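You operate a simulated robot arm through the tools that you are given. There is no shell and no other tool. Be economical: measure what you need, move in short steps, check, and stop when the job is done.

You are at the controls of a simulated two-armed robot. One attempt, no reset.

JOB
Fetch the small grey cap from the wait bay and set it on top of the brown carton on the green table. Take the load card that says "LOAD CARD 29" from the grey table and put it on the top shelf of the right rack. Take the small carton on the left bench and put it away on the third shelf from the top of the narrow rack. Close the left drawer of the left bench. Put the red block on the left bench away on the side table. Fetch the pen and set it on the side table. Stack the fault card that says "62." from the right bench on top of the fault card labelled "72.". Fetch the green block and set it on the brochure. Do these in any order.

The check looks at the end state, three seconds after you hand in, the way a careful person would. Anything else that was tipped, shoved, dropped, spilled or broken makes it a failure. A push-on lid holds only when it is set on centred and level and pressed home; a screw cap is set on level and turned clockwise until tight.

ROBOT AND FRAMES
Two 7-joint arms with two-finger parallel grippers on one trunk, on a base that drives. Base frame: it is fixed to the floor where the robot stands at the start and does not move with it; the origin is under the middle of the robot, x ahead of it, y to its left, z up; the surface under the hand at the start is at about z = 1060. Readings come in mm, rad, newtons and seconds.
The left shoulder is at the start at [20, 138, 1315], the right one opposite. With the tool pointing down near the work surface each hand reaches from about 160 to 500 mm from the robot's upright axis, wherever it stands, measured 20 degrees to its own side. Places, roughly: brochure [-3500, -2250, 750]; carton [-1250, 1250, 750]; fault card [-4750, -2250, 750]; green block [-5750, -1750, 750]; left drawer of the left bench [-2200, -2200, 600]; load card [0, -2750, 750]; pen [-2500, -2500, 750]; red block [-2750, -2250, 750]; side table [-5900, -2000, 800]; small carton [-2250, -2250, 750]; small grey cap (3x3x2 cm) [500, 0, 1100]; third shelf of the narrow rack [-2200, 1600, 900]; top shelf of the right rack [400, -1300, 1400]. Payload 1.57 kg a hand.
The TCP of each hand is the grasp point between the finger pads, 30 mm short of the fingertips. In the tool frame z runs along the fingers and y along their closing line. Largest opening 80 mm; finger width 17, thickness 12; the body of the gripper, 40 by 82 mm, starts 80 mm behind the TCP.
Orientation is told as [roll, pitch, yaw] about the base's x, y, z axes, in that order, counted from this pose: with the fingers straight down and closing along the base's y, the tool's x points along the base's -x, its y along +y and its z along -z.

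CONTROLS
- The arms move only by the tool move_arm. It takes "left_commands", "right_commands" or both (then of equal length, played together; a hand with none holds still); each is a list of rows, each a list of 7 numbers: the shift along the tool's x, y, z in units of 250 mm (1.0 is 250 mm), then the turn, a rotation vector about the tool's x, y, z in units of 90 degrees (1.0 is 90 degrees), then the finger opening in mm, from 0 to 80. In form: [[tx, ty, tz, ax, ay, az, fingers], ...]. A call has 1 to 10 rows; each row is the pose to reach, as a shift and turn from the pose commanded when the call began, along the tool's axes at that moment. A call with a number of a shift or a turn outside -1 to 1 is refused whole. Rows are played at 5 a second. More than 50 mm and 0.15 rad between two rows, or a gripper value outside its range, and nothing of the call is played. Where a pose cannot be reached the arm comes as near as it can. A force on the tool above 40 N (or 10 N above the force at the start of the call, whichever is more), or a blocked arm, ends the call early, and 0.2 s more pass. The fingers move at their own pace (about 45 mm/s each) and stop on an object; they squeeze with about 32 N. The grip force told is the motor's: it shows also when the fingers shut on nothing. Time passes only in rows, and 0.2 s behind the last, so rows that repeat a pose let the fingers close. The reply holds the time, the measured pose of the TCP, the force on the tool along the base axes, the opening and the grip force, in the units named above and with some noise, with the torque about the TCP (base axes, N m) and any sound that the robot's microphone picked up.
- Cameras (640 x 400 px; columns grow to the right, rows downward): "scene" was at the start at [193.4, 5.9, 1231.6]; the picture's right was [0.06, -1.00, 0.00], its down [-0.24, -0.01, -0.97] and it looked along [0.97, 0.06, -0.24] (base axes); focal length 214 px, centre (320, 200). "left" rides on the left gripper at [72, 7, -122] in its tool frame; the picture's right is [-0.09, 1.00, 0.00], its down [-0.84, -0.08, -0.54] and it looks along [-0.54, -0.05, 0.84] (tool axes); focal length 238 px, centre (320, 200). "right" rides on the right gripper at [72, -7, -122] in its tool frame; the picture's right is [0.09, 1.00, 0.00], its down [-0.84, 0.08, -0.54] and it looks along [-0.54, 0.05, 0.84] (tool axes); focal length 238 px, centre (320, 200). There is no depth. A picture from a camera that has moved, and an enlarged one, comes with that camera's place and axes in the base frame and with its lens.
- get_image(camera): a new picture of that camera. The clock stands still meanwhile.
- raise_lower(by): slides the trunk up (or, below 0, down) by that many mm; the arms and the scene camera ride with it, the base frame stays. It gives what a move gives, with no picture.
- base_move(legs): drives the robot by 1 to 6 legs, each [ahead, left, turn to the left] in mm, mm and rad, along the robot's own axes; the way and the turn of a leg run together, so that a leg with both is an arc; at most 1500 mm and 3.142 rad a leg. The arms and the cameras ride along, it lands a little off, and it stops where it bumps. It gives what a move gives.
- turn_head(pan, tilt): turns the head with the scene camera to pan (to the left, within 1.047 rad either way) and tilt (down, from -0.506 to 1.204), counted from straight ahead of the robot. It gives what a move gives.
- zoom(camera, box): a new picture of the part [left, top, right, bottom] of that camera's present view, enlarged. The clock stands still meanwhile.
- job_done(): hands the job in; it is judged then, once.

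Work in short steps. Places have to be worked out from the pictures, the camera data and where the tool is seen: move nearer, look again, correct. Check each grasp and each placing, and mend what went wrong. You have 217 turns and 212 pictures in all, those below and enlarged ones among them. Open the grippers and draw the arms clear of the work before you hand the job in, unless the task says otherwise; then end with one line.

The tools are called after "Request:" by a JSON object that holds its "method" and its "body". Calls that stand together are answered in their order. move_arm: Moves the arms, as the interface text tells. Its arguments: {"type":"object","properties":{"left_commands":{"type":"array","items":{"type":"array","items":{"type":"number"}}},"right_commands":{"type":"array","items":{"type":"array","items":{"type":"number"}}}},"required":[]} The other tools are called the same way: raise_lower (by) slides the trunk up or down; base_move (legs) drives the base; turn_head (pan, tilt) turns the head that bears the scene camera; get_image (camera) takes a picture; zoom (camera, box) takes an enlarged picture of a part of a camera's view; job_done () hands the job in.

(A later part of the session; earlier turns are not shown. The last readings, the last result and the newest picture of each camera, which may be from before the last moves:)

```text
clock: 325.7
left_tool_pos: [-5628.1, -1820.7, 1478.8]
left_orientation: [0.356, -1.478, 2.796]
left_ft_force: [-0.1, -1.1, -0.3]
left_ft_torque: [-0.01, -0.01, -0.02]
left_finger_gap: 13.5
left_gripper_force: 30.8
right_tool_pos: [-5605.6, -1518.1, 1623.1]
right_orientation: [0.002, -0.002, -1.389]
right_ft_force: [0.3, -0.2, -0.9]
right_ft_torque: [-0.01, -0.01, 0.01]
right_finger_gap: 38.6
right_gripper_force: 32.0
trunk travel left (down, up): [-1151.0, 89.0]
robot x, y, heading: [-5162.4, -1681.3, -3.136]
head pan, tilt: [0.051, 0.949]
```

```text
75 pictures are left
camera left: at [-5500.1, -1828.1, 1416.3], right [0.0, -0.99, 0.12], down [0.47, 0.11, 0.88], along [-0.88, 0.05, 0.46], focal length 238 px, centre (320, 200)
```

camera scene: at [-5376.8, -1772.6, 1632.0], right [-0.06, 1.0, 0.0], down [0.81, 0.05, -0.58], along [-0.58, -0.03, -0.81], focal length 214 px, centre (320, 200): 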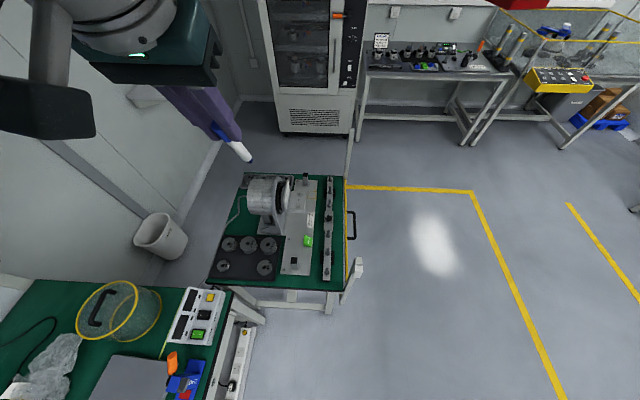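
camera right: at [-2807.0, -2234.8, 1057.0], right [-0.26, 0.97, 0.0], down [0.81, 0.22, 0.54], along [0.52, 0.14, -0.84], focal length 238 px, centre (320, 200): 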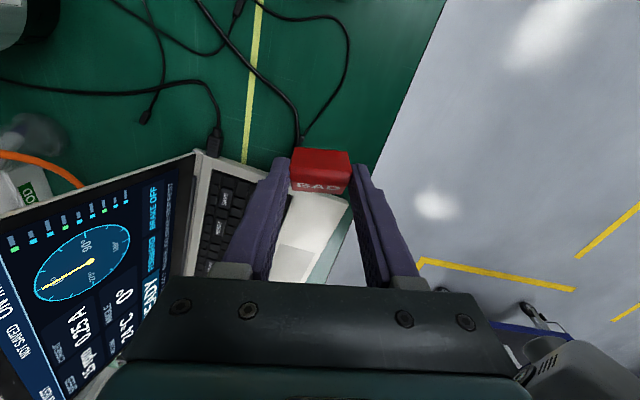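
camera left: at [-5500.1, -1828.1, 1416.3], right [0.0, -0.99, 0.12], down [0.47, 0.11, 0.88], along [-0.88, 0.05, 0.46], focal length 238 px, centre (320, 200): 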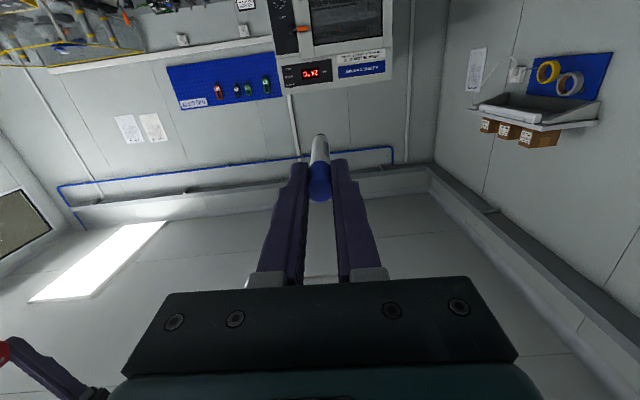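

The hand is near horizontal. I'll back up 130 mm and lower towards the table height.

Request:
{"method": "base_move", "body": {"legs": [[-130, 0, 0]]}}

Request:
{"method": "raise_lower", "body": {"by": -400}}

Request:
{"method": "raise_lower", "body": {"by": -200}}

Request:
{"method": "turn_head", "body": {"pan": 0.15, "tilt": 0.4}}

Request:
{"method": "get_image", "body": {"camera": "scene"}}

```text
clock: 327.0
left_tool_pos: [-5502.2, -1822.9, 1481.6]
left_orientation: [0.351, -1.485, 2.812]
left_ft_force: [-0.9, 0.0, -0.3]
left_ft_torque: [0.01, -0.01, 0.0]
left_finger_gap: 13.7
left_gripper_force: 30.3
right_tool_pos: [-5478.2, -1517.3, 1623.2]
right_orientation: [0.001, 0.0, -1.391]
right_ft_force: [-0.7, -0.8, -0.4]
right_ft_torque: [0.0, 0.03, -0.03]
right_finger_gap: 38.6
right_gripper_force: 32.2
trunk travel left (down, up): [-1151.0, 89.0]
robot x, y, heading: [-5035.9, -1679.3, -3.129]
head pan, tilt: [0.051, 0.949]
```

```text
clock: 330.8
left_tool_pos: [-5501.1, -1824.2, 1080.5]
left_orientation: [0.407, -1.483, 2.758]
left_ft_force: [0.5, 0.1, -0.6]
left_ft_torque: [-0.01, -0.02, 0.03]
left_finger_gap: 13.6
left_gripper_force: 29.9
right_tool_pos: [-5476.3, -1517.4, 1223.6]
right_orientation: [0.002, -0.001, -1.39]
right_ft_force: [0.2, 0.6, -0.4]
right_ft_torque: [0.01, 0.03, 0.03]
right_finger_gap: 38.5
right_gripper_force: 31.9
trunk travel left (down, up): [-751.0, 489.0]
robot x, y, heading: [-5038.4, -1678.7, -3.134]
head pan, tilt: [0.051, 0.949]
```

```text
clock: 333.0
left_tool_pos: [-5502.2, -1824.7, 880.1]
left_orientation: [0.404, -1.484, 2.758]
left_ft_force: [0.2, -0.8, -0.9]
left_ft_torque: [0.01, 0.04, 0.01]
left_finger_gap: 13.6
left_gripper_force: 30.6
right_tool_pos: [-5478.1, -1517.6, 1023.5]
right_orientation: [0.002, 0.002, -1.389]
right_ft_force: [-0.1, -0.5, 0.9]
right_ft_torque: [0.01, -0.01, 0.0]
right_finger_gap: 38.8
right_gripper_force: 31.9
trunk travel left (down, up): [-551.0, 689.0]
robot x, y, heading: [-5040.8, -1676.1, -3.132]
head pan, tilt: [0.051, 0.949]
```

```text
clock: 333.9
left_tool_pos: [-5501.4, -1824.2, 879.5]
left_orientation: [0.405, -1.482, 2.758]
left_ft_force: [-0.5, -1.0, 0.3]
left_ft_torque: [-0.02, -0.05, 0.04]
left_finger_gap: 13.6
left_gripper_force: 30.7
right_tool_pos: [-5478.7, -1517.7, 1022.6]
right_orientation: [0.002, 0.0, -1.39]
right_ft_force: [0.2, 0.6, -0.7]
right_ft_torque: [-0.01, 0.0, 0.0]
right_finger_gap: 38.9
right_gripper_force: 32.4
trunk travel left (down, up): [-551.0, 689.0]
robot x, y, heading: [-5037.4, -1679.2, -3.136]
head pan, tilt: [0.15, 0.4]
```

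```text
74 pictures are left
camera scene: at [-5228.5, -1693.2, 1078.5], right [-0.16, 0.99, 0.0], down [0.39, 0.06, -0.92], along [-0.91, -0.15, -0.39], focal length 214 px, centre (320, 200)
```

scene: 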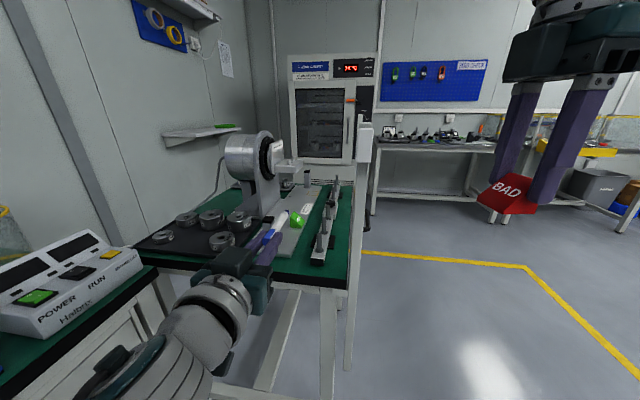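

Zooming on the table front and pen.

Request:
{"method": "zoom", "body": {"camera": "scene", "box": [140, 150, 380, 300]}}

```text
2.67 times, centred on (260, 225) of scene
camera zoom: at [-5228.5, -1693.2, 1078.5], right [-0.16, 0.99, 0.0], down [0.39, 0.06, -0.92], along [-0.91, -0.15, -0.39], focal length 572 px, centre (480, 133)
```

zoom: 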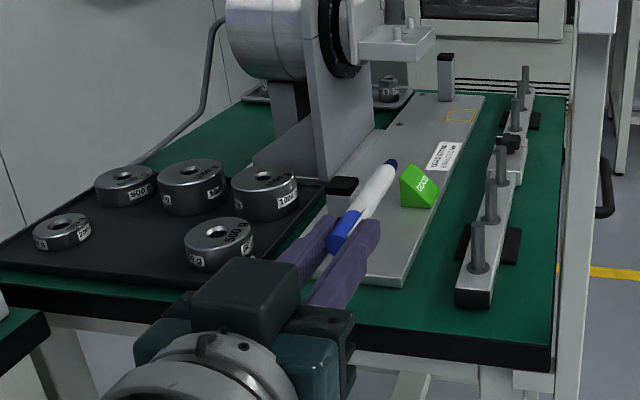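

The lane is clear: plate edge at y ≈ -1820, strip at ≈ -1776, one foot to ≈ -1787. I'll set the pen at y ≈ -1804: drive ahead 81 and right 20, then lower to z ≈ 800.

Request:
{"method": "base_move", "body": {"legs": [[81, -20, 0]]}}

Request:
{"method": "raise_lower", "body": {"by": -78}}

Request:
{"method": "turn_head", "body": {"pan": 0.2, "tilt": 0.55}}

Request:
{"method": "get_image", "body": {"camera": "scene"}}

Request:
{"method": "zoom", "body": {"camera": "scene", "box": [180, 120, 380, 260]}}

```text
clock: 335.0
left_tool_pos: [-5582.8, -1804.1, 881.8]
left_orientation: [0.405, -1.484, 2.757]
left_ft_force: [0.2, 0.2, -0.3]
left_ft_torque: [0.05, -0.03, 0.0]
left_finger_gap: 13.6
left_gripper_force: 30.0
right_tool_pos: [-5559.9, -1497.8, 1023.3]
right_orientation: [0.001, -0.001, -1.39]
right_ft_force: [-0.1, -0.2, -0.6]
right_ft_torque: [-0.03, 0.0, 0.01]
right_finger_gap: 38.8
right_gripper_force: 31.9
trunk travel left (down, up): [-551.0, 689.0]
robot x, y, heading: [-5116.8, -1656.3, -3.132]
head pan, tilt: [0.15, 0.4]
```

```text
clock: 336.2
left_tool_pos: [-5582.3, -1804.3, 803.7]
left_orientation: [0.422, -1.483, 2.741]
left_ft_force: [0.0, -0.2, -0.6]
left_ft_torque: [0.0, 0.0, 0.0]
left_finger_gap: 13.6
left_gripper_force: 30.7
right_tool_pos: [-5559.4, -1497.7, 945.0]
right_orientation: [0.003, 0.0, -1.389]
right_ft_force: [0.0, 0.6, -0.4]
right_ft_torque: [-0.02, -0.02, -0.03]
right_finger_gap: 38.9
right_gripper_force: 32.5
trunk travel left (down, up): [-473.0, 767.0]
robot x, y, heading: [-5119.9, -1658.8, -3.136]
head pan, tilt: [0.15, 0.4]
```

```text
clock: 336.9
left_tool_pos: [-5584.2, -1804.4, 801.9]
left_orientation: [0.423, -1.482, 2.743]
left_ft_force: [-0.1, 0.8, -0.2]
left_ft_torque: [0.0, 0.0, 0.03]
left_finger_gap: 13.7
left_gripper_force: 29.6
right_tool_pos: [-5559.4, -1496.8, 945.1]
right_orientation: [0.001, 0.001, -1.389]
right_ft_force: [-0.4, -0.9, -0.9]
right_ft_torque: [0.0, -0.02, 0.0]
right_finger_gap: 38.8
right_gripper_force: 32.2
trunk travel left (down, up): [-473.0, 767.0]
robot x, y, heading: [-5119.2, -1659.5, -3.134]
head pan, tilt: [0.201, 0.55]
```

```text
72 pictures are left
camera scene: at [-5306.2, -1677.5, 986.9], right [-0.21, 0.98, 0.0], down [0.51, 0.11, -0.85], along [-0.83, -0.18, -0.52], focal length 214 px, centre (320, 200)
```

scene: 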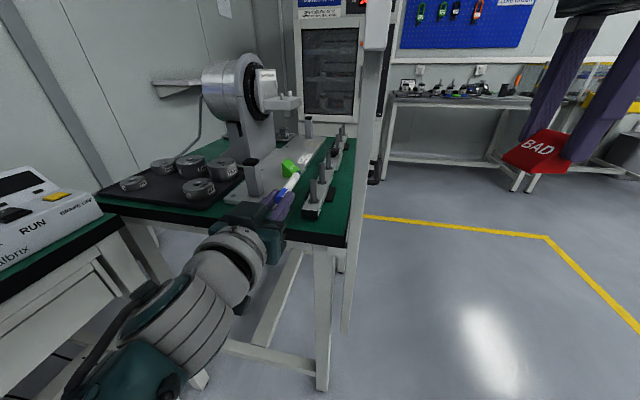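

```text
2.86 times, centred on (280, 190) of scene
camera zoom: at [-5306.2, -1677.5, 986.9], right [-0.21, 0.98, 0.0], down [0.51, 0.11, -0.85], along [-0.83, -0.18, -0.52], focal length 613 px, centre (434, 229)
```

zoom: 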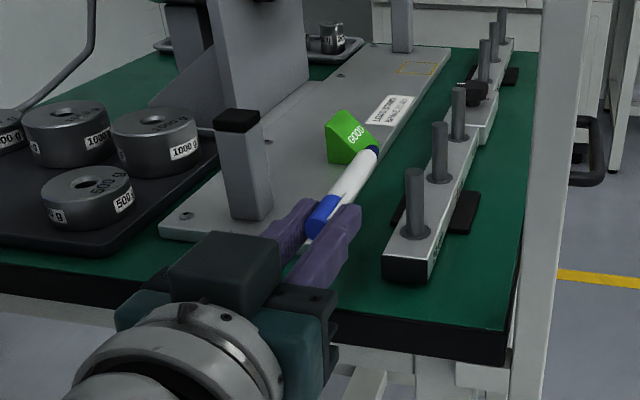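

The pen yaws slightly towards the plate (tip at y ≈ -1816). I'll turn the hand 0.1 rad about the vertical to straighten it, then re-check.

Request:
{"method": "move_arm", "body": {"left_commands": [[0, 0, 0, 0.032, 0, 0, 5], [0, -0.004, 0, 0.064, 0, 0, 5], [0, -0.004, 0, 0.064, 0, 0, 5]]}}

Request:
{"method": "raise_lower", "body": {"by": -15}}

Request:
{"method": "zoom", "body": {"camera": "scene", "box": [200, 120, 360, 240]}}

```text
clock: 337.7
left_tool_pos: [-5583.0, -1802.2, 802.1]
left_orientation: [0.297, -1.484, 2.765]
left_ft_force: [-0.3, -0.5, 0.6]
left_ft_torque: [-0.01, 0.0, -0.01]
left_finger_gap: 13.5
left_gripper_force: 30.0
right_tool_pos: [-5559.2, -1497.7, 944.3]
right_orientation: [0.003, -0.001, -1.389]
right_ft_force: [-0.1, 0.1, -0.7]
right_ft_torque: [-0.02, 0.01, 0.02]
right_finger_gap: 38.4
right_gripper_force: 32.2
trunk travel left (down, up): [-473.0, 767.0]
robot x, y, heading: [-5115.0, -1656.8, -3.14]
head pan, tilt: [0.201, 0.55]
```

```text
clock: 338.3
left_tool_pos: [-5582.1, -1803.7, 786.7]
left_orientation: [0.307, -1.485, 2.756]
left_ft_force: [-0.1, -0.4, -0.3]
left_ft_torque: [-0.02, -0.01, 0.04]
left_finger_gap: 14.0
left_gripper_force: 30.4
right_tool_pos: [-5558.6, -1496.8, 930.4]
right_orientation: [0.004, 0.0, -1.388]
right_ft_force: [0.3, 1.1, -0.5]
right_ft_torque: [0.0, 0.01, 0.01]
right_finger_gap: 38.6
right_gripper_force: 31.7
trunk travel left (down, up): [-458.0, 782.0]
robot x, y, heading: [-5120.2, -1658.4, -3.13]
head pan, tilt: [0.201, 0.55]
```

```text
3.33 times, centred on (280, 180) of scene
camera zoom: at [-5306.2, -1677.5, 971.8], right [-0.21, 0.98, 0.0], down [0.51, 0.11, -0.85], along [-0.83, -0.18, -0.52], focal length 715 px, centre (453, 267)
```

zoom: 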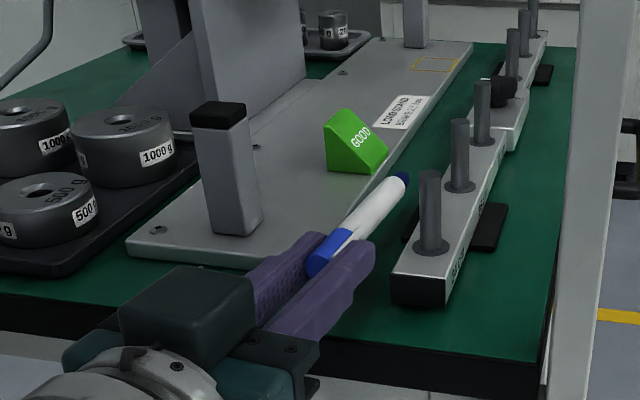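

The pen is straight above the lane (tip y ≈ -1802). I'll lower in small steps by the arm while watching the force.

Request:
{"method": "move_arm", "body": {"left_commands": [[0.016, 0, 0, 0, 0, 0, 5], [0.032, 0, 0, 0, 0, 0, 5], [0.032, 0, 0, 0, 0, 0, 5]]}}

Request:
{"method": "move_arm", "body": {"left_commands": [[0.008, 0, 0, 0, 0, 0, 5], [0.016, 0, 0, 0, 0, 0, 5], [0.016, 0, 0, 0, 0, 0, 5]]}}

Request:
{"method": "zoom", "body": {"camera": "scene", "box": [220, 140, 340, 230]}}

```text
clock: 339.1
left_tool_pos: [-5581.9, -1803.4, 779.1]
left_orientation: [0.301, -1.484, 2.76]
left_ft_force: [0.1, 0.7, -0.3]
left_ft_torque: [-0.01, 0.0, -0.02]
left_finger_gap: 13.7
left_gripper_force: 30.6
right_tool_pos: [-5559.1, -1498.1, 929.6]
right_orientation: [0.001, 0.001, -1.389]
right_ft_force: [0.4, 1.4, 0.6]
right_ft_torque: [0.02, 0.01, -0.03]
right_finger_gap: 38.7
right_gripper_force: 32.2
trunk travel left (down, up): [-458.0, 782.0]
robot x, y, heading: [-5118.8, -1658.9, -3.129]
head pan, tilt: [0.201, 0.55]
```

```text
clock: 339.9
left_tool_pos: [-5580.8, -1803.4, 776.1]
left_orientation: [0.305, -1.483, 2.759]
left_ft_force: [-0.5, -0.9, -0.8]
left_ft_torque: [-0.01, -0.02, -0.02]
left_finger_gap: 13.9
left_gripper_force: 30.2
right_tool_pos: [-5560.1, -1498.0, 931.2]
right_orientation: [0.001, 0.0, -1.39]
right_ft_force: [-0.1, -0.2, -0.1]
right_ft_torque: [-0.01, 0.0, 0.03]
right_finger_gap: 38.9
right_gripper_force: 31.7
trunk travel left (down, up): [-458.0, 782.0]
robot x, y, heading: [-5120.9, -1658.8, -3.13]
head pan, tilt: [0.201, 0.55]
```

```text
4.44 times, centred on (280, 185) of scene
camera zoom: at [-5306.1, -1677.5, 971.8], right [-0.21, 0.98, 0.0], down [0.51, 0.11, -0.85], along [-0.83, -0.18, -0.52], focal length 953 px, centre (498, 267)
```

zoom: 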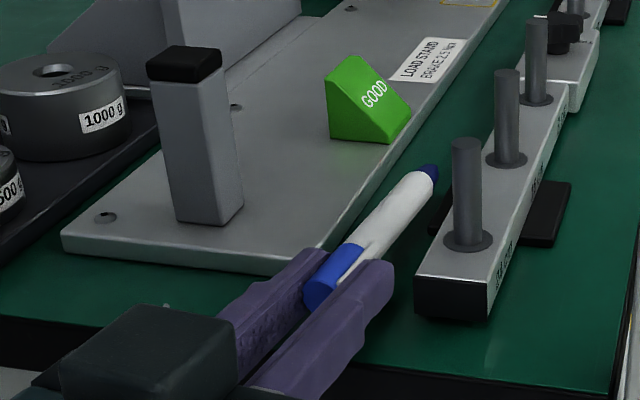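

No contact yet; I'll continue lowering.

Request:
{"method": "move_arm", "body": {"left_commands": [[0.01, 0, 0, 0, 0, 0, 5], [0.02, 0, 0, 0, 0, 0, 5], [0.02, 0, 0, 0, 0, 0, 5]]}}

Request:
{"method": "move_arm", "body": {"left_commands": [[0.008, 0, 0, 0, 0, 0, 5], [0.016, 0, 0, 0, 0, 0, 5], [0.016, 0, 0, 0, 0, 0, 5]]}}

Request:
{"method": "zoom", "body": {"camera": "scene", "box": [220, 140, 340, 230]}}

```text
clock: 340.7
left_tool_pos: [-5581.4, -1804.4, 769.8]
left_orientation: [0.304, -1.484, 2.76]
left_ft_force: [-0.1, -0.1, 0.5]
left_ft_torque: [-0.01, 0.02, -0.02]
left_finger_gap: 13.8
left_gripper_force: 30.0
right_tool_pos: [-5558.4, -1497.7, 929.8]
right_orientation: [0.003, 0.0, -1.388]
right_ft_force: [-0.2, -0.5, 0.1]
right_ft_torque: [0.02, 0.0, 0.01]
right_finger_gap: 38.8
right_gripper_force: 31.3
trunk travel left (down, up): [-458.0, 782.0]
robot x, y, heading: [-5115.1, -1654.2, -3.134]
head pan, tilt: [0.201, 0.55]
```

```text
clock: 341.5
left_tool_pos: [-5582.1, -1804.6, 766.1]
left_orientation: [0.301, -1.483, 2.759]
left_ft_force: [0.4, -0.8, 0.4]
left_ft_torque: [-0.01, 0.0, 0.03]
left_finger_gap: 13.5
left_gripper_force: 30.4
right_tool_pos: [-5558.3, -1498.3, 929.2]
right_orientation: [0.002, 0.001, -1.39]
right_ft_force: [-0.4, -0.1, 0.3]
right_ft_torque: [0.0, 0.02, 0.0]
right_finger_gap: 38.6
right_gripper_force: 31.5
trunk travel left (down, up): [-458.0, 782.0]
robot x, y, heading: [-5116.8, -1662.0, -3.135]
head pan, tilt: [0.201, 0.55]
```

```text
4.44 times, centred on (280, 185) of scene
camera zoom: at [-5306.1, -1677.5, 971.8], right [-0.21, 0.98, 0.0], down [0.51, 0.11, -0.85], along [-0.83, -0.18, -0.52], focal length 953 px, centre (498, 267)
```

zoom: 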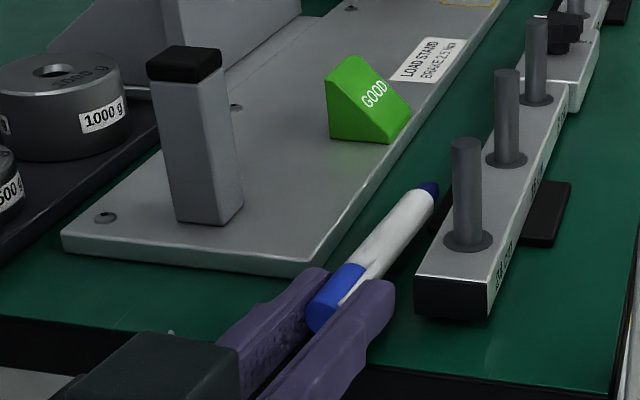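

Continuing with smaller steps.

Request:
{"method": "move_arm", "body": {"left_commands": [[0.006, 0, 0, 0, 0, 0, 5], [0.012, 0, 0, 0, 0, 0, 5], [0.012, 0, 0, 0, 0, 0, 5]]}}

Request:
{"method": "move_arm", "body": {"left_commands": [[0.006, 0, 0, 0, 0, 0, 5], [0.01, 0, 0, 0, 0, 0, 5], [0.01, 0, 0, 0, 0, 0, 5]]}}

```text
clock: 342.3
left_tool_pos: [-5579.9, -1804.3, 764.1]
left_orientation: [0.309, -1.486, 2.752]
left_ft_force: [0.4, -0.9, 1.9]
left_ft_torque: [0.04, 0.21, 0.05]
left_finger_gap: 13.8
left_gripper_force: 30.5
right_tool_pos: [-5558.5, -1497.6, 930.1]
right_orientation: [0.001, -0.001, -1.39]
right_ft_force: [0.2, -0.5, 0.3]
right_ft_torque: [-0.01, 0.02, -0.03]
right_finger_gap: 38.7
right_gripper_force: 32.0
trunk travel left (down, up): [-458.0, 782.0]
robot x, y, heading: [-5115.8, -1658.9, -3.134]
head pan, tilt: [0.201, 0.55]
```

```text
clock: 343.1
left_tool_pos: [-5580.8, -1805.3, 762.1]
left_orientation: [0.321, -1.485, 2.74]
left_ft_force: [0.5, -1.1, 7.7]
left_ft_torque: [0.06, 0.79, 0.2]
left_finger_gap: 13.4
left_gripper_force: 30.5
right_tool_pos: [-5560.2, -1497.3, 930.7]
right_orientation: [0.0, 0.0, -1.39]
right_ft_force: [0.3, -0.4, 0.2]
right_ft_torque: [0.01, 0.04, 0.0]
right_finger_gap: 38.8
right_gripper_force: 32.1
trunk travel left (down, up): [-458.0, 782.0]
robot x, y, heading: [-5115.8, -1656.4, -3.133]
head pan, tilt: [0.201, 0.55]
```

The pen's tip touches the table (7.7 N at 0.1 m ahead). I'll open just a little, then look.

Request:
{"method": "move_arm", "body": {"left_commands": [[0, 0, 0, 0, 0, 0, 18], [0, 0, 0, 0, 0, 0, 24], [0, 0, 0, 0, 0, 0, 24], [0, 0, 0, 0, 0, 0, 24]]}}

Request:
{"method": "zoom", "body": {"camera": "scene", "box": [220, 140, 340, 230]}}

```text
clock: 344.1
left_tool_pos: [-5581.3, -1806.1, 759.9]
left_orientation: [0.33, -1.484, 2.734]
left_ft_force: [-0.7, -5.4, 9.3]
left_ft_torque: [0.04, 0.26, 0.2]
left_finger_gap: 18.6
left_gripper_force: 0.1
right_tool_pos: [-5560.5, -1499.9, 930.9]
right_orientation: [-0.001, -0.002, -1.389]
right_ft_force: [-0.6, 0.4, 0.5]
right_ft_torque: [0.06, 0.0, 0.02]
right_finger_gap: 38.9
right_gripper_force: 32.4
trunk travel left (down, up): [-458.0, 782.0]
robot x, y, heading: [-5119.8, -1661.5, -3.138]
head pan, tilt: [0.201, 0.55]
```

```text
4.44 times, centred on (280, 185) of scene
camera zoom: at [-5307.0, -1679.1, 972.1], right [-0.21, 0.98, 0.0], down [0.51, 0.11, -0.85], along [-0.83, -0.18, -0.52], focal length 953 px, centre (498, 267)
```

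zoom: 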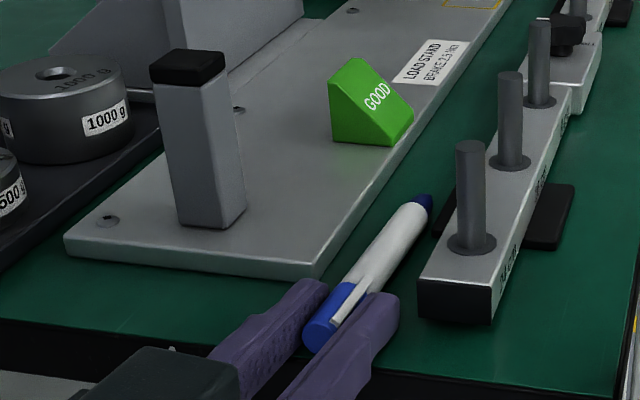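

The pen is loose and the finger tips rest on the table. I'll rise 3 mm and withdraw straight back.

Request:
{"method": "move_arm", "body": {"left_commands": [[-0.012, 0, 0, 0, 0, 0, 22], [-0.016, 0, -0.05, 0, 0, 0, 22], [-0.02, 0, -0.14, 0, 0, 0, 22], [-0.024, 0, -0.28, 0, 0, 0, 22], [-0.028, 0, -0.42, 0, 0, 0, 22]]}}

Request:
{"method": "zoom", "body": {"camera": "scene", "box": [200, 120, 360, 240]}}

```text
clock: 345.3
left_tool_pos: [-5475.6, -1812.6, 774.4]
left_orientation: [0.305, -1.481, 2.757]
left_ft_force: [-0.1, -0.4, 0.1]
left_ft_torque: [-0.04, -0.02, 0.0]
left_finger_gap: 22.1
left_gripper_force: 0.1
right_tool_pos: [-5558.5, -1497.1, 929.5]
right_orientation: [0.003, 0.0, -1.389]
right_ft_force: [0.4, -0.2, 0.3]
right_ft_torque: [0.0, 0.0, 0.05]
right_finger_gap: 38.9
right_gripper_force: 32.3
trunk travel left (down, up): [-458.0, 782.0]
robot x, y, heading: [-5120.6, -1659.7, -3.13]
head pan, tilt: [0.201, 0.55]
```

```text
3.33 times, centred on (280, 180) of scene
camera zoom: at [-5305.5, -1677.5, 971.7], right [-0.21, 0.98, 0.0], down [0.51, 0.11, -0.85], along [-0.83, -0.18, -0.52], focal length 715 px, centre (453, 267)
```

zoom: 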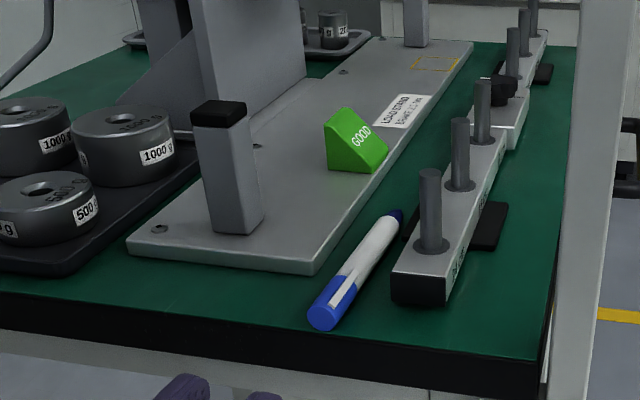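

The pen lies in the lane on the table. Now the red block: I'll raise up, restore the left hand and yaw the right hand back towards closing along y.

Request:
{"method": "raise_lower", "body": {"by": 300}}

Request:
{"method": "move_arm", "body": {"left_commands": [[0, 0, 0, 0, 0.09, 0, 40], [0, 0, 0, 0, 0.18, 0, 40], [0, 0, 0, 0, 0.27, 0, 40], [0, 0, 0, 0, 0.36, 0, 40], [0, 0, 0, 0, 0.45, 0, 40], [0, 0, 0, 0, 0.54, 0, 40], [0, 0, 0, 0, 0.63, 0, 40], [0, 0, 0, 0, 0.72, 0, 40], [0, 0, 0, 0, 0.81, 0, 40], [0, 0, 0, 0, 0.9, 0, 40]], "right_commands": [[0, 0, 0, 0, 0, 0.09, 20], [0, 0, 0, 0, 0, 0.18, 20], [0, 0, 0, 0, 0, 0.27, 20], [0, 0, 0, 0, 0, 0.36, 20], [0, 0, 0, 0, 0, 0.45, 20], [0, 0, 0, 0, 0, 0.54, 20], [0, 0, 0, 0, 0, 0.63, 20], [0, 0, 0, 0, 0, 0.72, 20], [0, 0, 0, 0, 0, 0.81, 20], [0, 0, 0, 0, 0, 0.9, 20]]}}

Request:
{"method": "base_move", "body": {"legs": [[-60, 240, 0]]}}

```text
clock: 348.3
left_tool_pos: [-5475.6, -1815.6, 1077.5]
left_orientation: [0.305, -1.485, 2.756]
left_ft_force: [0.3, -0.7, 0.1]
left_ft_torque: [0.0, -0.04, -0.03]
left_finger_gap: 22.0
left_gripper_force: 0.1
right_tool_pos: [-5558.7, -1497.5, 1229.5]
right_orientation: [0.002, 0.001, -1.39]
right_ft_force: [-0.5, -0.8, 0.2]
right_ft_torque: [-0.01, 0.0, -0.02]
right_finger_gap: 38.6
right_gripper_force: 31.6
trunk travel left (down, up): [-758.0, 482.0]
robot x, y, heading: [-5120.7, -1659.1, -3.131]
head pan, tilt: [0.201, 0.55]
```

```text
clock: 350.5
left_tool_pos: [-5476.7, -1812.4, 1075.3]
left_orientation: [0.028, -0.069, 3.061]
left_ft_force: [0.0, 0.1, -0.6]
left_ft_torque: [-0.02, 0.02, 0.01]
left_finger_gap: 39.9
left_gripper_force: 0.0
right_tool_pos: [-5559.9, -1497.7, 1230.6]
right_orientation: [0.0, 0.0, -2.807]
right_ft_force: [0.1, 0.6, 0.7]
right_ft_torque: [0.01, -0.01, 0.02]
right_finger_gap: 39.0
right_gripper_force: 31.9
trunk travel left (down, up): [-758.0, 482.0]
robot x, y, heading: [-5118.7, -1658.9, -3.136]
head pan, tilt: [0.201, 0.55]
```

```text
clock: 352.3
left_tool_pos: [-5415.2, -2056.0, 1076.0]
left_orientation: [0.027, -0.074, 3.058]
left_ft_force: [0.3, 0.3, 0.3]
left_ft_torque: [0.04, -0.02, -0.01]
left_finger_gap: 40.2
left_gripper_force: 0.0
right_tool_pos: [-5497.2, -1741.7, 1229.5]
right_orientation: [0.001, 0.002, -2.806]
right_ft_force: [-0.1, 0.1, -0.5]
right_ft_torque: [-0.01, -0.02, 0.0]
right_finger_gap: 38.7
right_gripper_force: 31.9
trunk travel left (down, up): [-758.0, 482.0]
robot x, y, heading: [-5057.9, -1904.2, -3.137]
head pan, tilt: [0.201, 0.55]
```

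I'll bring the right hand over to y ≈ -1885, straighten it, lower it relative to the trunk, and lift the left hand out of the way.

Request:
{"method": "move_arm", "body": {"right_commands": [[-0.031, 0.09, 0, 0, 0, 0.035, 20], [-0.063, 0.18, 0, 0, 0, 0.07, 20], [-0.094, 0.27, 0.05, 0, 0, 0.105, 20], [-0.125, 0.36, 0.15, 0, 0, 0.14, 20], [-0.157, 0.45, 0.3, 0, 0, 0.175, 20], [-0.188, 0.54, 0.45, 0, 0, 0.21, 20], [-0.188, 0.54, 0.6, 0, 0, 0.21, 20]], "left_commands": [[0, 0, -0.1, 0, 0, 0, 40], [0, 0, -0.2, 0, 0, 0, 40], [0, 0, -0.3, 0, 0, 0, 40], [0, 0, -0.4, 0, 0, 0, 40], [0, 0, -0.5, 0, 0, 0, 40], [0, 0, -0.6, 0, 0, 0, 40], [0, 0, -0.6, 0, 0, 0, 40]]}}

Request:
{"method": "base_move", "body": {"legs": [[70, 0, 0]]}}

Request:
{"method": "raise_lower", "body": {"by": -200}}

Request:
{"method": "turn_head", "body": {"pan": -0.1, "tilt": 0.75}}

Request:
{"method": "get_image", "body": {"camera": "scene"}}

Request:
{"method": "get_image", "body": {"camera": "right"}}

```text
clock: 353.9
left_tool_pos: [-5403.6, -2054.2, 1224.4]
left_orientation: [0.026, -0.074, 3.058]
left_ft_force: [0.4, 0.5, 0.2]
left_ft_torque: [0.0, 0.01, -0.02]
left_finger_gap: 40.1
left_gripper_force: 0.1
right_tool_pos: [-5495.0, -1883.2, 1081.4]
right_orientation: [0.001, -0.001, -3.135]
right_ft_force: [-0.1, -0.3, -0.8]
right_ft_torque: [0.01, 0.03, 0.01]
right_finger_gap: 38.5
right_gripper_force: 32.0
trunk travel left (down, up): [-758.0, 482.0]
robot x, y, heading: [-5056.5, -1901.5, -3.134]
head pan, tilt: [0.201, 0.55]
```

```text
clock: 354.9
left_tool_pos: [-5473.6, -2054.2, 1224.9]
left_orientation: [0.026, -0.073, 3.056]
left_ft_force: [-0.6, 0.1, -0.5]
left_ft_torque: [0.0, 0.0, 0.0]
left_finger_gap: 40.1
left_gripper_force: 0.1
right_tool_pos: [-5564.0, -1882.9, 1080.1]
right_orientation: [0.002, 0.0, -3.137]
right_ft_force: [-0.3, -0.1, -0.4]
right_ft_torque: [0.05, 0.0, 0.0]
right_finger_gap: 38.7
right_gripper_force: 32.1
trunk travel left (down, up): [-758.0, 482.0]
robot x, y, heading: [-5125.8, -1903.4, -3.134]
head pan, tilt: [0.201, 0.55]
```

```text
clock: 357.1
left_tool_pos: [-5474.2, -2054.5, 1025.0]
left_orientation: [0.027, -0.073, 3.056]
left_ft_force: [0.2, -0.1, 0.2]
left_ft_torque: [0.01, 0.01, 0.01]
left_finger_gap: 40.0
left_gripper_force: 0.0
right_tool_pos: [-5564.2, -1882.5, 881.0]
right_orientation: [-0.001, -0.001, -3.137]
right_ft_force: [-0.6, 0.3, -1.5]
right_ft_torque: [-0.01, 0.02, -0.01]
right_finger_gap: 38.9
right_gripper_force: 31.5
trunk travel left (down, up): [-558.0, 682.0]
robot x, y, heading: [-5127.6, -1902.8, -3.13]
head pan, tilt: [0.201, 0.55]
```

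```text
clock: 357.9
left_tool_pos: [-5474.9, -2054.0, 1023.7]
left_orientation: [0.025, -0.075, 3.057]
left_ft_force: [0.0, -0.4, -0.7]
left_ft_torque: [0.01, -0.01, -0.01]
left_finger_gap: 39.8
left_gripper_force: 0.0
right_tool_pos: [-5564.3, -1882.0, 881.5]
right_orientation: [-0.001, -0.001, -3.137]
right_ft_force: [0.5, 0.0, -0.7]
right_ft_torque: [-0.02, -0.02, -0.01]
right_finger_gap: 38.7
right_gripper_force: 32.4
trunk travel left (down, up): [-558.0, 682.0]
robot x, y, heading: [-5123.7, -1902.3, -3.135]
head pan, tilt: [-0.099, 0.75]
```

```text
65 pictures are left
camera scene: at [-5308.8, -1895.7, 1054.5], right [0.09, 1.0, 0.0], down [0.68, -0.06, -0.73], along [-0.73, 0.07, -0.68], focal length 214 px, centre (320, 200)
```

scene: 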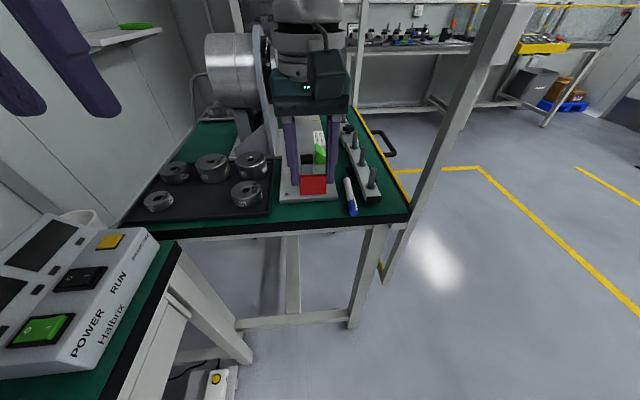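

```text
64 pictures are left
camera right: at [-5492.8, -1875.5, 1003.7], right [0.1, -1.0, 0.0], down [-0.84, -0.08, 0.54], along [-0.54, -0.05, -0.84], focal length 238 px, centre (320, 200)
```

right: 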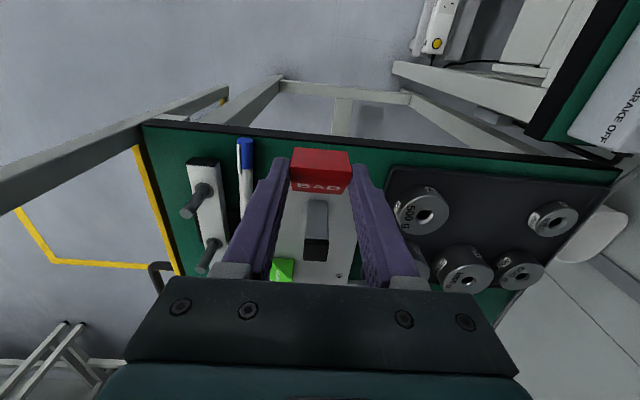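

I'll zoom in the right camera to measure the front strip and the pen's cap position.

Request:
{"method": "zoom", "body": {"camera": "right", "box": [170, 100, 430, 260]}}

```text
2.46 times, centred on (300, 180) of right
camera zoom: at [-5492.8, -1875.5, 1003.7], right [0.1, -1.0, 0.0], down [-0.84, -0.08, 0.54], along [-0.54, -0.05, -0.84], focal length 587 px, centre (369, 249)
```

zoom: 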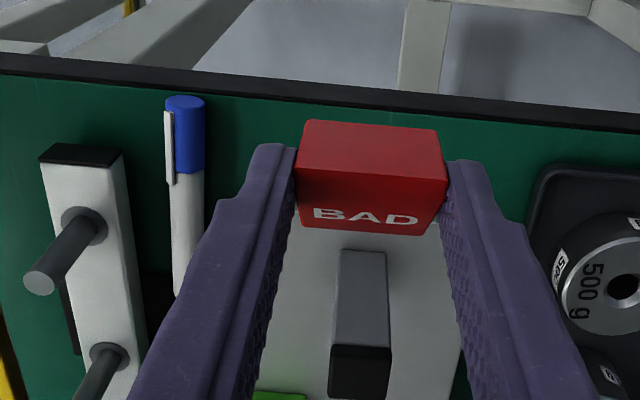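

The strip is 50 mm deep (x -5581 to -5631), and the pen's cap is about 5 mm inside the edge, so I'll nudge it in afterwards. Now I'll drive ahead 32 and lower the red block.

Request:
{"method": "base_move", "body": {"legs": [[33, 0, 0]]}}

Request:
{"method": "raise_lower", "body": {"by": -72}}

Request:
{"method": "zoom", "body": {"camera": "right", "box": [170, 80, 430, 260]}}

```text
clock: 358.8
left_tool_pos: [-5507.2, -2053.2, 1025.7]
left_orientation: [0.025, -0.072, 3.057]
left_ft_force: [-0.3, -0.3, 0.0]
left_ft_torque: [-0.01, -0.01, 0.03]
left_finger_gap: 39.9
left_gripper_force: 0.0
right_tool_pos: [-5597.9, -1882.8, 880.5]
right_orientation: [0.0, -0.001, -3.135]
right_ft_force: [0.5, -0.9, -0.6]
right_ft_torque: [0.02, 0.01, 0.0]
right_finger_gap: 38.7
right_gripper_force: 31.6
trunk travel left (down, up): [-558.0, 682.0]
robot x, y, heading: [-5160.0, -1904.6, -3.14]
head pan, tilt: [-0.099, 0.75]
```

```text
clock: 359.9
left_tool_pos: [-5508.2, -2054.8, 953.0]
left_orientation: [0.026, -0.073, 3.056]
left_ft_force: [-0.5, -0.2, 0.3]
left_ft_torque: [0.05, 0.01, 0.03]
left_finger_gap: 39.9
left_gripper_force: 0.0
right_tool_pos: [-5597.9, -1882.4, 809.0]
right_orientation: [0.0, 0.001, -3.136]
right_ft_force: [-0.2, 0.2, -0.5]
right_ft_torque: [-0.01, -0.02, 0.0]
right_finger_gap: 38.9
right_gripper_force: 32.3
trunk travel left (down, up): [-486.0, 754.0]
robot x, y, heading: [-5162.3, -1904.3, -3.137]
head pan, tilt: [-0.099, 0.75]
```

```text
2.22 times, centred on (300, 170) of right
camera zoom: at [-5525.9, -1875.8, 931.7], right [0.1, -1.0, 0.0], down [-0.84, -0.08, 0.54], along [-0.54, -0.05, -0.84], focal length 530 px, centre (364, 267)
```

zoom: 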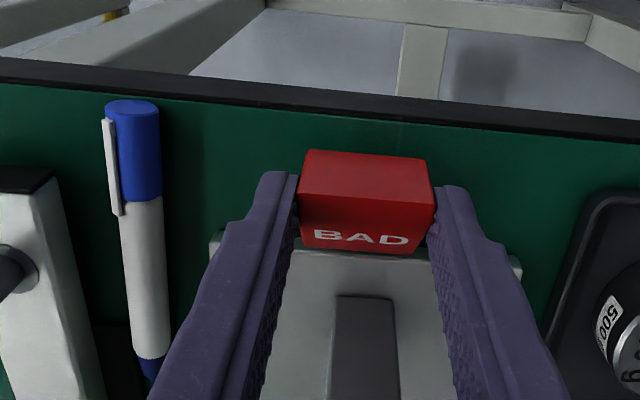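

The plate front is at x ≈ -5624.5 and the edge at ≈ -5581.6, so the block fits if shifted +3.5 mm. I'll shift and lower gently.

Request:
{"method": "move_arm", "body": {"right_commands": [[0.014, 0, 0, 0, 0, 0, 20], [0.014, 0, 0.02, 0, 0, 0, 20], [0.014, 0, 0.04, 0, 0, 0, 20], [0.014, 0, 0.04, 0, 0, 0, 20]]}}

Request:
{"method": "zoom", "body": {"camera": "right", "box": [210, 100, 430, 240]}}

```text
clock: 360.9
left_tool_pos: [-5506.1, -2053.3, 952.3]
left_orientation: [0.025, -0.074, 3.055]
left_ft_force: [-0.9, -1.4, 0.2]
left_ft_torque: [0.0, -0.01, 0.03]
left_finger_gap: 40.1
left_gripper_force: 0.1
right_tool_pos: [-5594.1, -1882.3, 796.6]
right_orientation: [0.0, 0.001, -3.135]
right_ft_force: [-0.5, 0.1, -0.8]
right_ft_torque: [0.01, 0.01, -0.02]
right_finger_gap: 38.7
right_gripper_force: 32.2
trunk travel left (down, up): [-486.0, 754.0]
robot x, y, heading: [-5158.0, -1902.3, -3.136]
head pan, tilt: [-0.099, 0.75]
```

```text
2.86 times, centred on (320, 170) of right
camera zoom: at [-5522.5, -1875.7, 920.4], right [0.1, -1.0, 0.0], down [-0.84, -0.08, 0.54], along [-0.54, -0.05, -0.84], focal length 681 px, centre (320, 286)
```

zoom: 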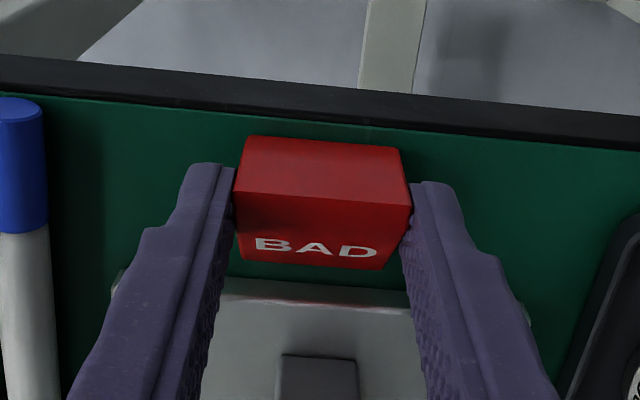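

It fits with margin on both sides. Lowering the last bit, checking contact.

Request:
{"method": "move_arm", "body": {"right_commands": [[0, 0, 0.006, 0, 0, 0, 20], [0, 0, 0.01, 0, 0, 0, 20], [0, 0, 0.01, 0, 0, 0, 20]]}}

```text
clock: 361.6
left_tool_pos: [-5506.8, -2053.9, 953.2]
left_orientation: [0.026, -0.074, 3.057]
left_ft_force: [0.1, 0.4, 0.3]
left_ft_torque: [0.02, 0.03, 0.01]
left_finger_gap: 40.1
left_gripper_force: 0.0
right_tool_pos: [-5594.2, -1882.9, 795.6]
right_orientation: [0.001, 0.0, -3.134]
right_ft_force: [2.5, -0.9, 7.2]
right_ft_torque: [0.1, -0.01, -0.05]
right_finger_gap: 38.8
right_gripper_force: 32.3
trunk travel left (down, up): [-486.0, 754.0]
robot x, y, heading: [-5161.3, -1899.6, -3.135]
head pan, tilt: [-0.099, 0.75]
```

Contact. I'll open and lift.

Request:
{"method": "move_arm", "body": {"right_commands": [[0, 0, 0, 0, 0, 0, 44], [0, 0, 0, 0, 0, 0, 52], [0, 0, 0, 0, 0, 0, 52], [0, 0, -0.1, 0, 0, 0, 52], [0, 0, -0.25, 0, 0, 0, 52], [0, 0, -0.4, 0, 0, 0, 52]]}}

Request:
{"method": "get_image", "body": {"camera": "right"}}

```text
clock: 363.1
left_tool_pos: [-5507.6, -2054.9, 953.1]
left_orientation: [0.027, -0.073, 3.056]
left_ft_force: [-0.2, 0.5, 0.0]
left_ft_torque: [0.0, -0.01, 0.01]
left_finger_gap: 40.2
left_gripper_force: 0.1
right_tool_pos: [-5595.1, -1884.0, 897.6]
right_orientation: [-0.001, 0.002, -3.136]
right_ft_force: [0.5, -0.1, 0.0]
right_ft_torque: [-0.03, -0.01, -0.03]
right_finger_gap: 52.3
right_gripper_force: 0.0
trunk travel left (down, up): [-486.0, 754.0]
robot x, y, heading: [-5163.3, -1904.8, -3.14]
head pan, tilt: [-0.099, 0.75]
```

```text
60 pictures are left
camera right: at [-5523.6, -1876.6, 1020.9], right [0.1, -1.0, 0.0], down [-0.84, -0.08, 0.54], along [-0.54, -0.05, -0.84], focal length 238 px, centre (320, 200)
```

right: 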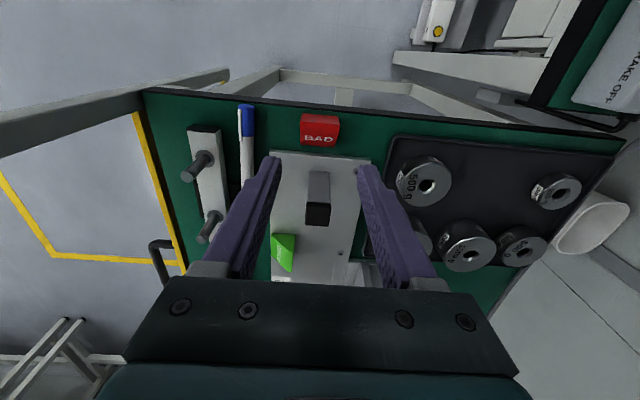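

The red block is placed. Next is the green "GOOD" block on the plate: I'll raise, drive ahead and look at it from above with the right camera.

Request:
{"method": "raise_lower", "body": {"by": 200}}

Request:
{"method": "base_move", "body": {"legs": [[140, -50, 0]]}}

Request:
{"method": "get_image", "body": {"camera": "right"}}

Request:
{"method": "get_image", "body": {"camera": "scene"}}

```text
clock: 365.2
left_tool_pos: [-5506.4, -2053.7, 1152.9]
left_orientation: [0.026, -0.073, 3.057]
left_ft_force: [-0.2, -0.4, -0.7]
left_ft_torque: [0.01, 0.02, -0.02]
left_finger_gap: 40.1
left_gripper_force: 0.1
right_tool_pos: [-5594.9, -1883.7, 1098.7]
right_orientation: [0.0, 0.001, -3.136]
right_ft_force: [0.3, -0.7, -0.3]
right_ft_torque: [0.01, 0.03, -0.01]
right_finger_gap: 52.2
right_gripper_force: 0.1
trunk travel left (down, up): [-686.0, 554.0]
robot x, y, heading: [-5160.3, -1905.3, -3.14]
head pan, tilt: [-0.099, 0.75]
```

```text
clock: 366.6
left_tool_pos: [-5648.5, -2004.7, 1152.8]
left_orientation: [0.024, -0.074, 3.055]
left_ft_force: [-0.2, -0.2, 0.1]
left_ft_torque: [-0.03, 0.01, -0.03]
left_finger_gap: 39.8
left_gripper_force: 0.2
right_tool_pos: [-5737.5, -1833.9, 1097.9]
right_orientation: [0.001, 0.002, -3.139]
right_ft_force: [-0.4, -0.7, 1.0]
right_ft_torque: [0.02, -0.01, -0.01]
right_finger_gap: 52.0
right_gripper_force: 0.0
trunk travel left (down, up): [-686.0, 554.0]
robot x, y, heading: [-5302.3, -1852.4, -3.142]
head pan, tilt: [-0.099, 0.75]
```

```text
59 pictures are left
camera right: at [-5664.8, -1826.7, 1220.5], right [0.09, -1.0, 0.0], down [-0.84, -0.08, 0.54], along [-0.54, -0.05, -0.84], focal length 238 px, centre (320, 200)
```

right: 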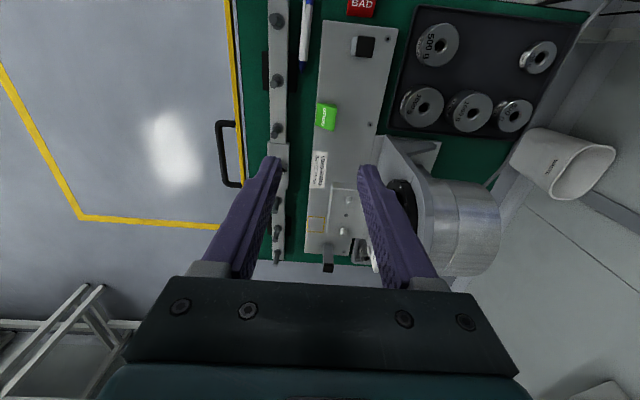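

```text
58 pictures are left
camera scene: at [-5483.1, -1846.4, 1182.5], right [0.1, 1.0, 0.0], down [0.68, -0.07, -0.73], along [-0.73, 0.07, -0.68], focal length 214 px, centre (320, 200)
```

scene: 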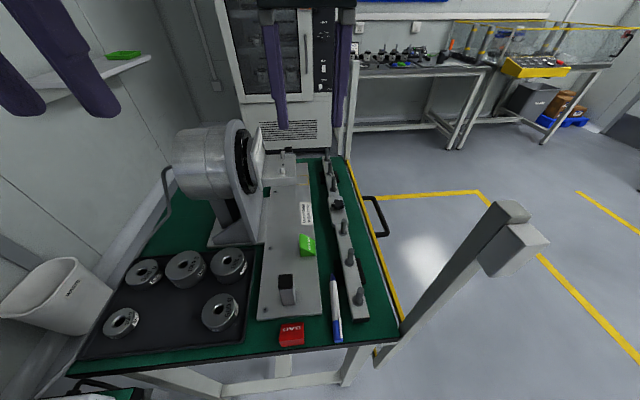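

Zooming on the green block from above.

Request:
{"method": "zoom", "body": {"camera": "right", "box": [280, 80, 380, 150]}}

Request:
{"method": "zoom", "body": {"camera": "scene", "box": [260, 210, 360, 280]}}

```text
5.71 times, centred on (330, 115) of right
camera zoom: at [-5664.8, -1826.7, 1220.5], right [0.09, -1.0, 0.0], down [-0.84, -0.08, 0.54], along [-0.54, -0.05, -0.84], focal length 1362 px, centre (263, 686)
```

zoom: 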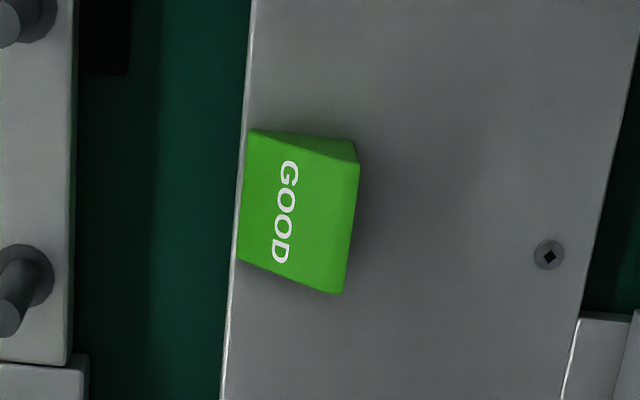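

```text
5.71 times, centred on (310, 245) of scene
camera zoom: at [-5483.1, -1846.4, 1182.5], right [0.1, 1.0, 0.0], down [0.68, -0.07, -0.73], along [-0.73, 0.07, -0.68], focal length 1226 px, centre (377, -57)
```

zoom: 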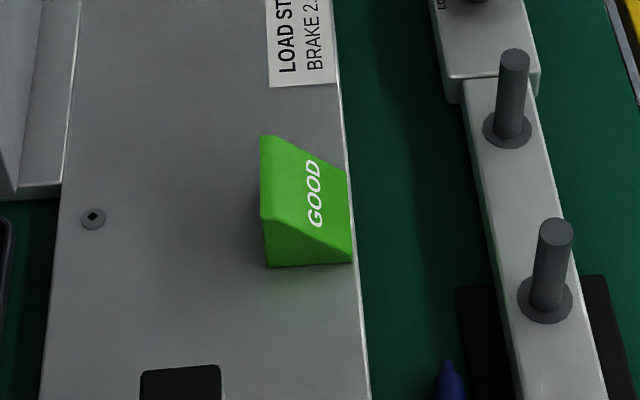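

The green wedge spans x -5750 to -5790, with its ridge at y -1863 and low edge at -1830. I'll yaw the right hand 90° to close along x, then position above it.

Request:
{"method": "move_arm", "body": {"right_commands": [[0, 0, 0, 0, 0, -0.095, 60], [0, 0, 0, 0, 0, -0.19, 60], [0, 0, 0, 0, 0, -0.285, 60], [0, 0, 0, 0, 0, -0.38, 60], [0, 0, 0, 0, 0, -0.475, 60], [0, 0, 0, 0, 0, -0.57, 60], [0, 0, 0, 0, 0, -0.665, 60], [0, 0, 0, 0, 0, -0.76, 60], [0, 0, 0, 0, 0, -0.855, 60], [0, 0, 0, 0, 0, -0.95, 60]]}}

Request:
{"method": "raise_lower", "body": {"by": -150}}

```text
clock: 368.8
left_tool_pos: [-5648.1, -2005.0, 1151.8]
left_orientation: [0.026, -0.073, 3.054]
left_ft_force: [0.6, -0.4, 0.4]
left_ft_torque: [-0.01, 0.0, 0.01]
left_finger_gap: 39.9
left_gripper_force: 0.2
right_tool_pos: [-5737.2, -1834.2, 1098.0]
right_orientation: [0.002, 0.001, -1.643]
right_ft_force: [0.7, -0.3, -0.3]
right_ft_torque: [0.02, -0.01, 0.02]
right_finger_gap: 59.8
right_gripper_force: 0.1
trunk travel left (down, up): [-686.0, 554.0]
robot x, y, heading: [-5299.3, -1855.1, -3.142]
head pan, tilt: [-0.099, 0.75]
```

```text
clock: 370.5
left_tool_pos: [-5649.3, -2005.0, 1002.9]
left_orientation: [0.025, -0.073, 3.054]
left_ft_force: [0.4, 0.0, 0.1]
left_ft_torque: [-0.02, 0.0, 0.0]
left_finger_gap: 40.1
left_gripper_force: 0.1
right_tool_pos: [-5735.7, -1832.9, 947.6]
right_orientation: [0.002, 0.0, -1.645]
right_ft_force: [0.7, 0.3, -0.1]
right_ft_torque: [0.0, 0.01, 0.01]
right_finger_gap: 60.0
right_gripper_force: 0.1
trunk travel left (down, up): [-536.0, 704.0]
robot x, y, heading: [-5299.9, -1855.7, -3.135]
head pan, tilt: [-0.099, 0.75]
```

Moving over the wedge and down to z ≈ 848, then looking.

Request:
{"method": "move_arm", "body": {"right_commands": [[-0.031, -0.043, 0, 0, 0, -0.015, 60], [-0.063, -0.087, 0.1, 0, 0, -0.03, 60], [-0.094, -0.13, 0.25, 0, 0, -0.046, 60], [-0.094, -0.13, 0.4, 0, 0, -0.046, 60], [-0.094, -0.13, 0.4, 0, 0, -0.046, 60]]}}

Request:
{"method": "zoom", "body": {"camera": "right", "box": [220, 90, 420, 230]}}

```text
clock: 371.7
left_tool_pos: [-5648.7, -2004.7, 1002.5]
left_orientation: [0.027, -0.074, 3.053]
left_ft_force: [-0.3, 0.6, 0.1]
left_ft_torque: [0.02, -0.02, -0.01]
left_finger_gap: 39.9
left_gripper_force: 0.0
right_tool_pos: [-5735.9, -1843.8, 872.3]
right_orientation: [0.0, -0.001, -1.574]
right_ft_force: [0.5, -0.2, -0.7]
right_ft_torque: [-0.01, 0.04, 0.01]
right_finger_gap: 60.0
right_gripper_force: 0.2
right hand out of reach, approached as far as the arm can: row 1, 2, 3, 4, 5
trunk travel left (down, up): [-536.0, 704.0]
robot x, y, heading: [-5302.0, -1855.9, -3.143]
head pan, tilt: [-0.099, 0.75]
```

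```text
2.86 times, centred on (320, 160) of right
camera zoom: at [-5742.9, -1772.4, 995.9], right [1.0, 0.09, 0.0], down [0.07, -0.84, 0.54], along [0.05, -0.54, -0.84], focal length 681 px, centre (320, 314)
```

zoom: 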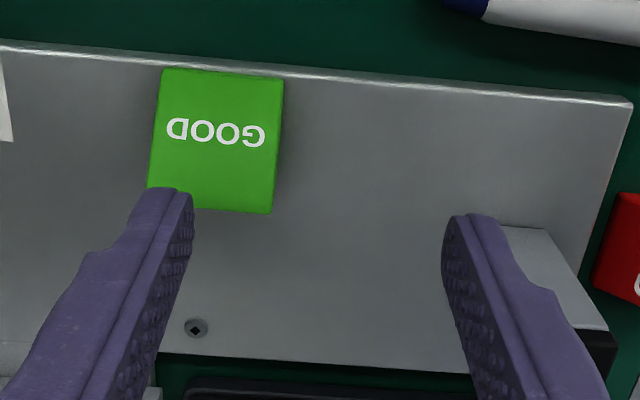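

Just out of reach, so I'll drive ahead 36 mm and look again.

Request:
{"method": "base_move", "body": {"legs": [[36, 0, 0]]}}

Request:
{"method": "move_arm", "body": {"right_commands": [[0, 0, 0, 0, 0, 0, 60], [0, 0, 0, 0, 0, 0, 60]]}}

Request:
{"method": "zoom", "body": {"camera": "right", "box": [220, 90, 420, 230]}}

```text
clock: 372.6
left_tool_pos: [-5685.4, -2005.2, 1001.8]
left_orientation: [0.025, -0.073, 3.054]
left_ft_force: [-0.5, -0.7, 0.3]
left_ft_torque: [-0.04, -0.03, -0.07]
left_finger_gap: 39.9
left_gripper_force: 0.0
right_tool_pos: [-5772.9, -1844.4, 873.8]
right_orientation: [0.0, -0.001, -1.576]
right_ft_force: [-0.1, 0.6, 0.0]
right_ft_torque: [-0.01, 0.01, 0.01]
right_finger_gap: 59.8
right_gripper_force: 0.0
trunk travel left (down, up): [-536.0, 704.0]
robot x, y, heading: [-5338.0, -1854.4, -3.139]
head pan, tilt: [-0.099, 0.75]
```

```text
clock: 373.2
left_tool_pos: [-5683.0, -2003.4, 1002.2]
left_orientation: [0.026, -0.072, 3.053]
left_ft_force: [-0.6, -0.1, 0.6]
left_ft_torque: [-0.02, -0.01, -0.01]
left_finger_gap: 40.0
left_gripper_force: 0.1
right_tool_pos: [-5771.7, -1845.0, 874.5]
right_orientation: [0.002, 0.0, -1.574]
right_ft_force: [-0.6, 1.1, -0.1]
right_ft_torque: [-0.03, 0.01, -0.02]
right_finger_gap: 59.8
right_gripper_force: 0.2
trunk travel left (down, up): [-536.0, 704.0]
robot x, y, heading: [-5337.1, -1854.6, -3.144]
head pan, tilt: [-0.099, 0.75]
```

```text
2.86 times, centred on (320, 160) of right
camera zoom: at [-5778.5, -1772.5, 996.0], right [1.0, 0.09, 0.0], down [0.07, -0.84, 0.54], along [0.05, -0.54, -0.84], focal length 681 px, centre (320, 314)
```

zoom: 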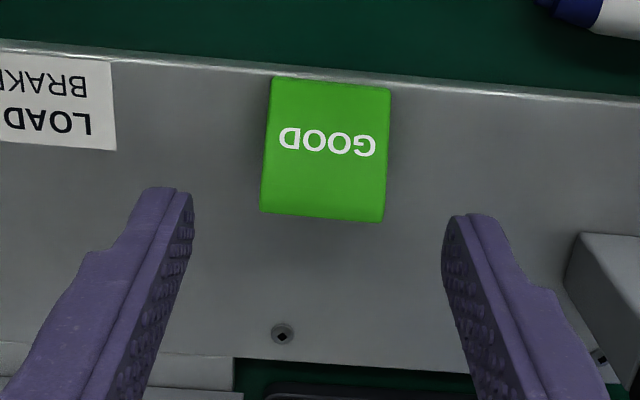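

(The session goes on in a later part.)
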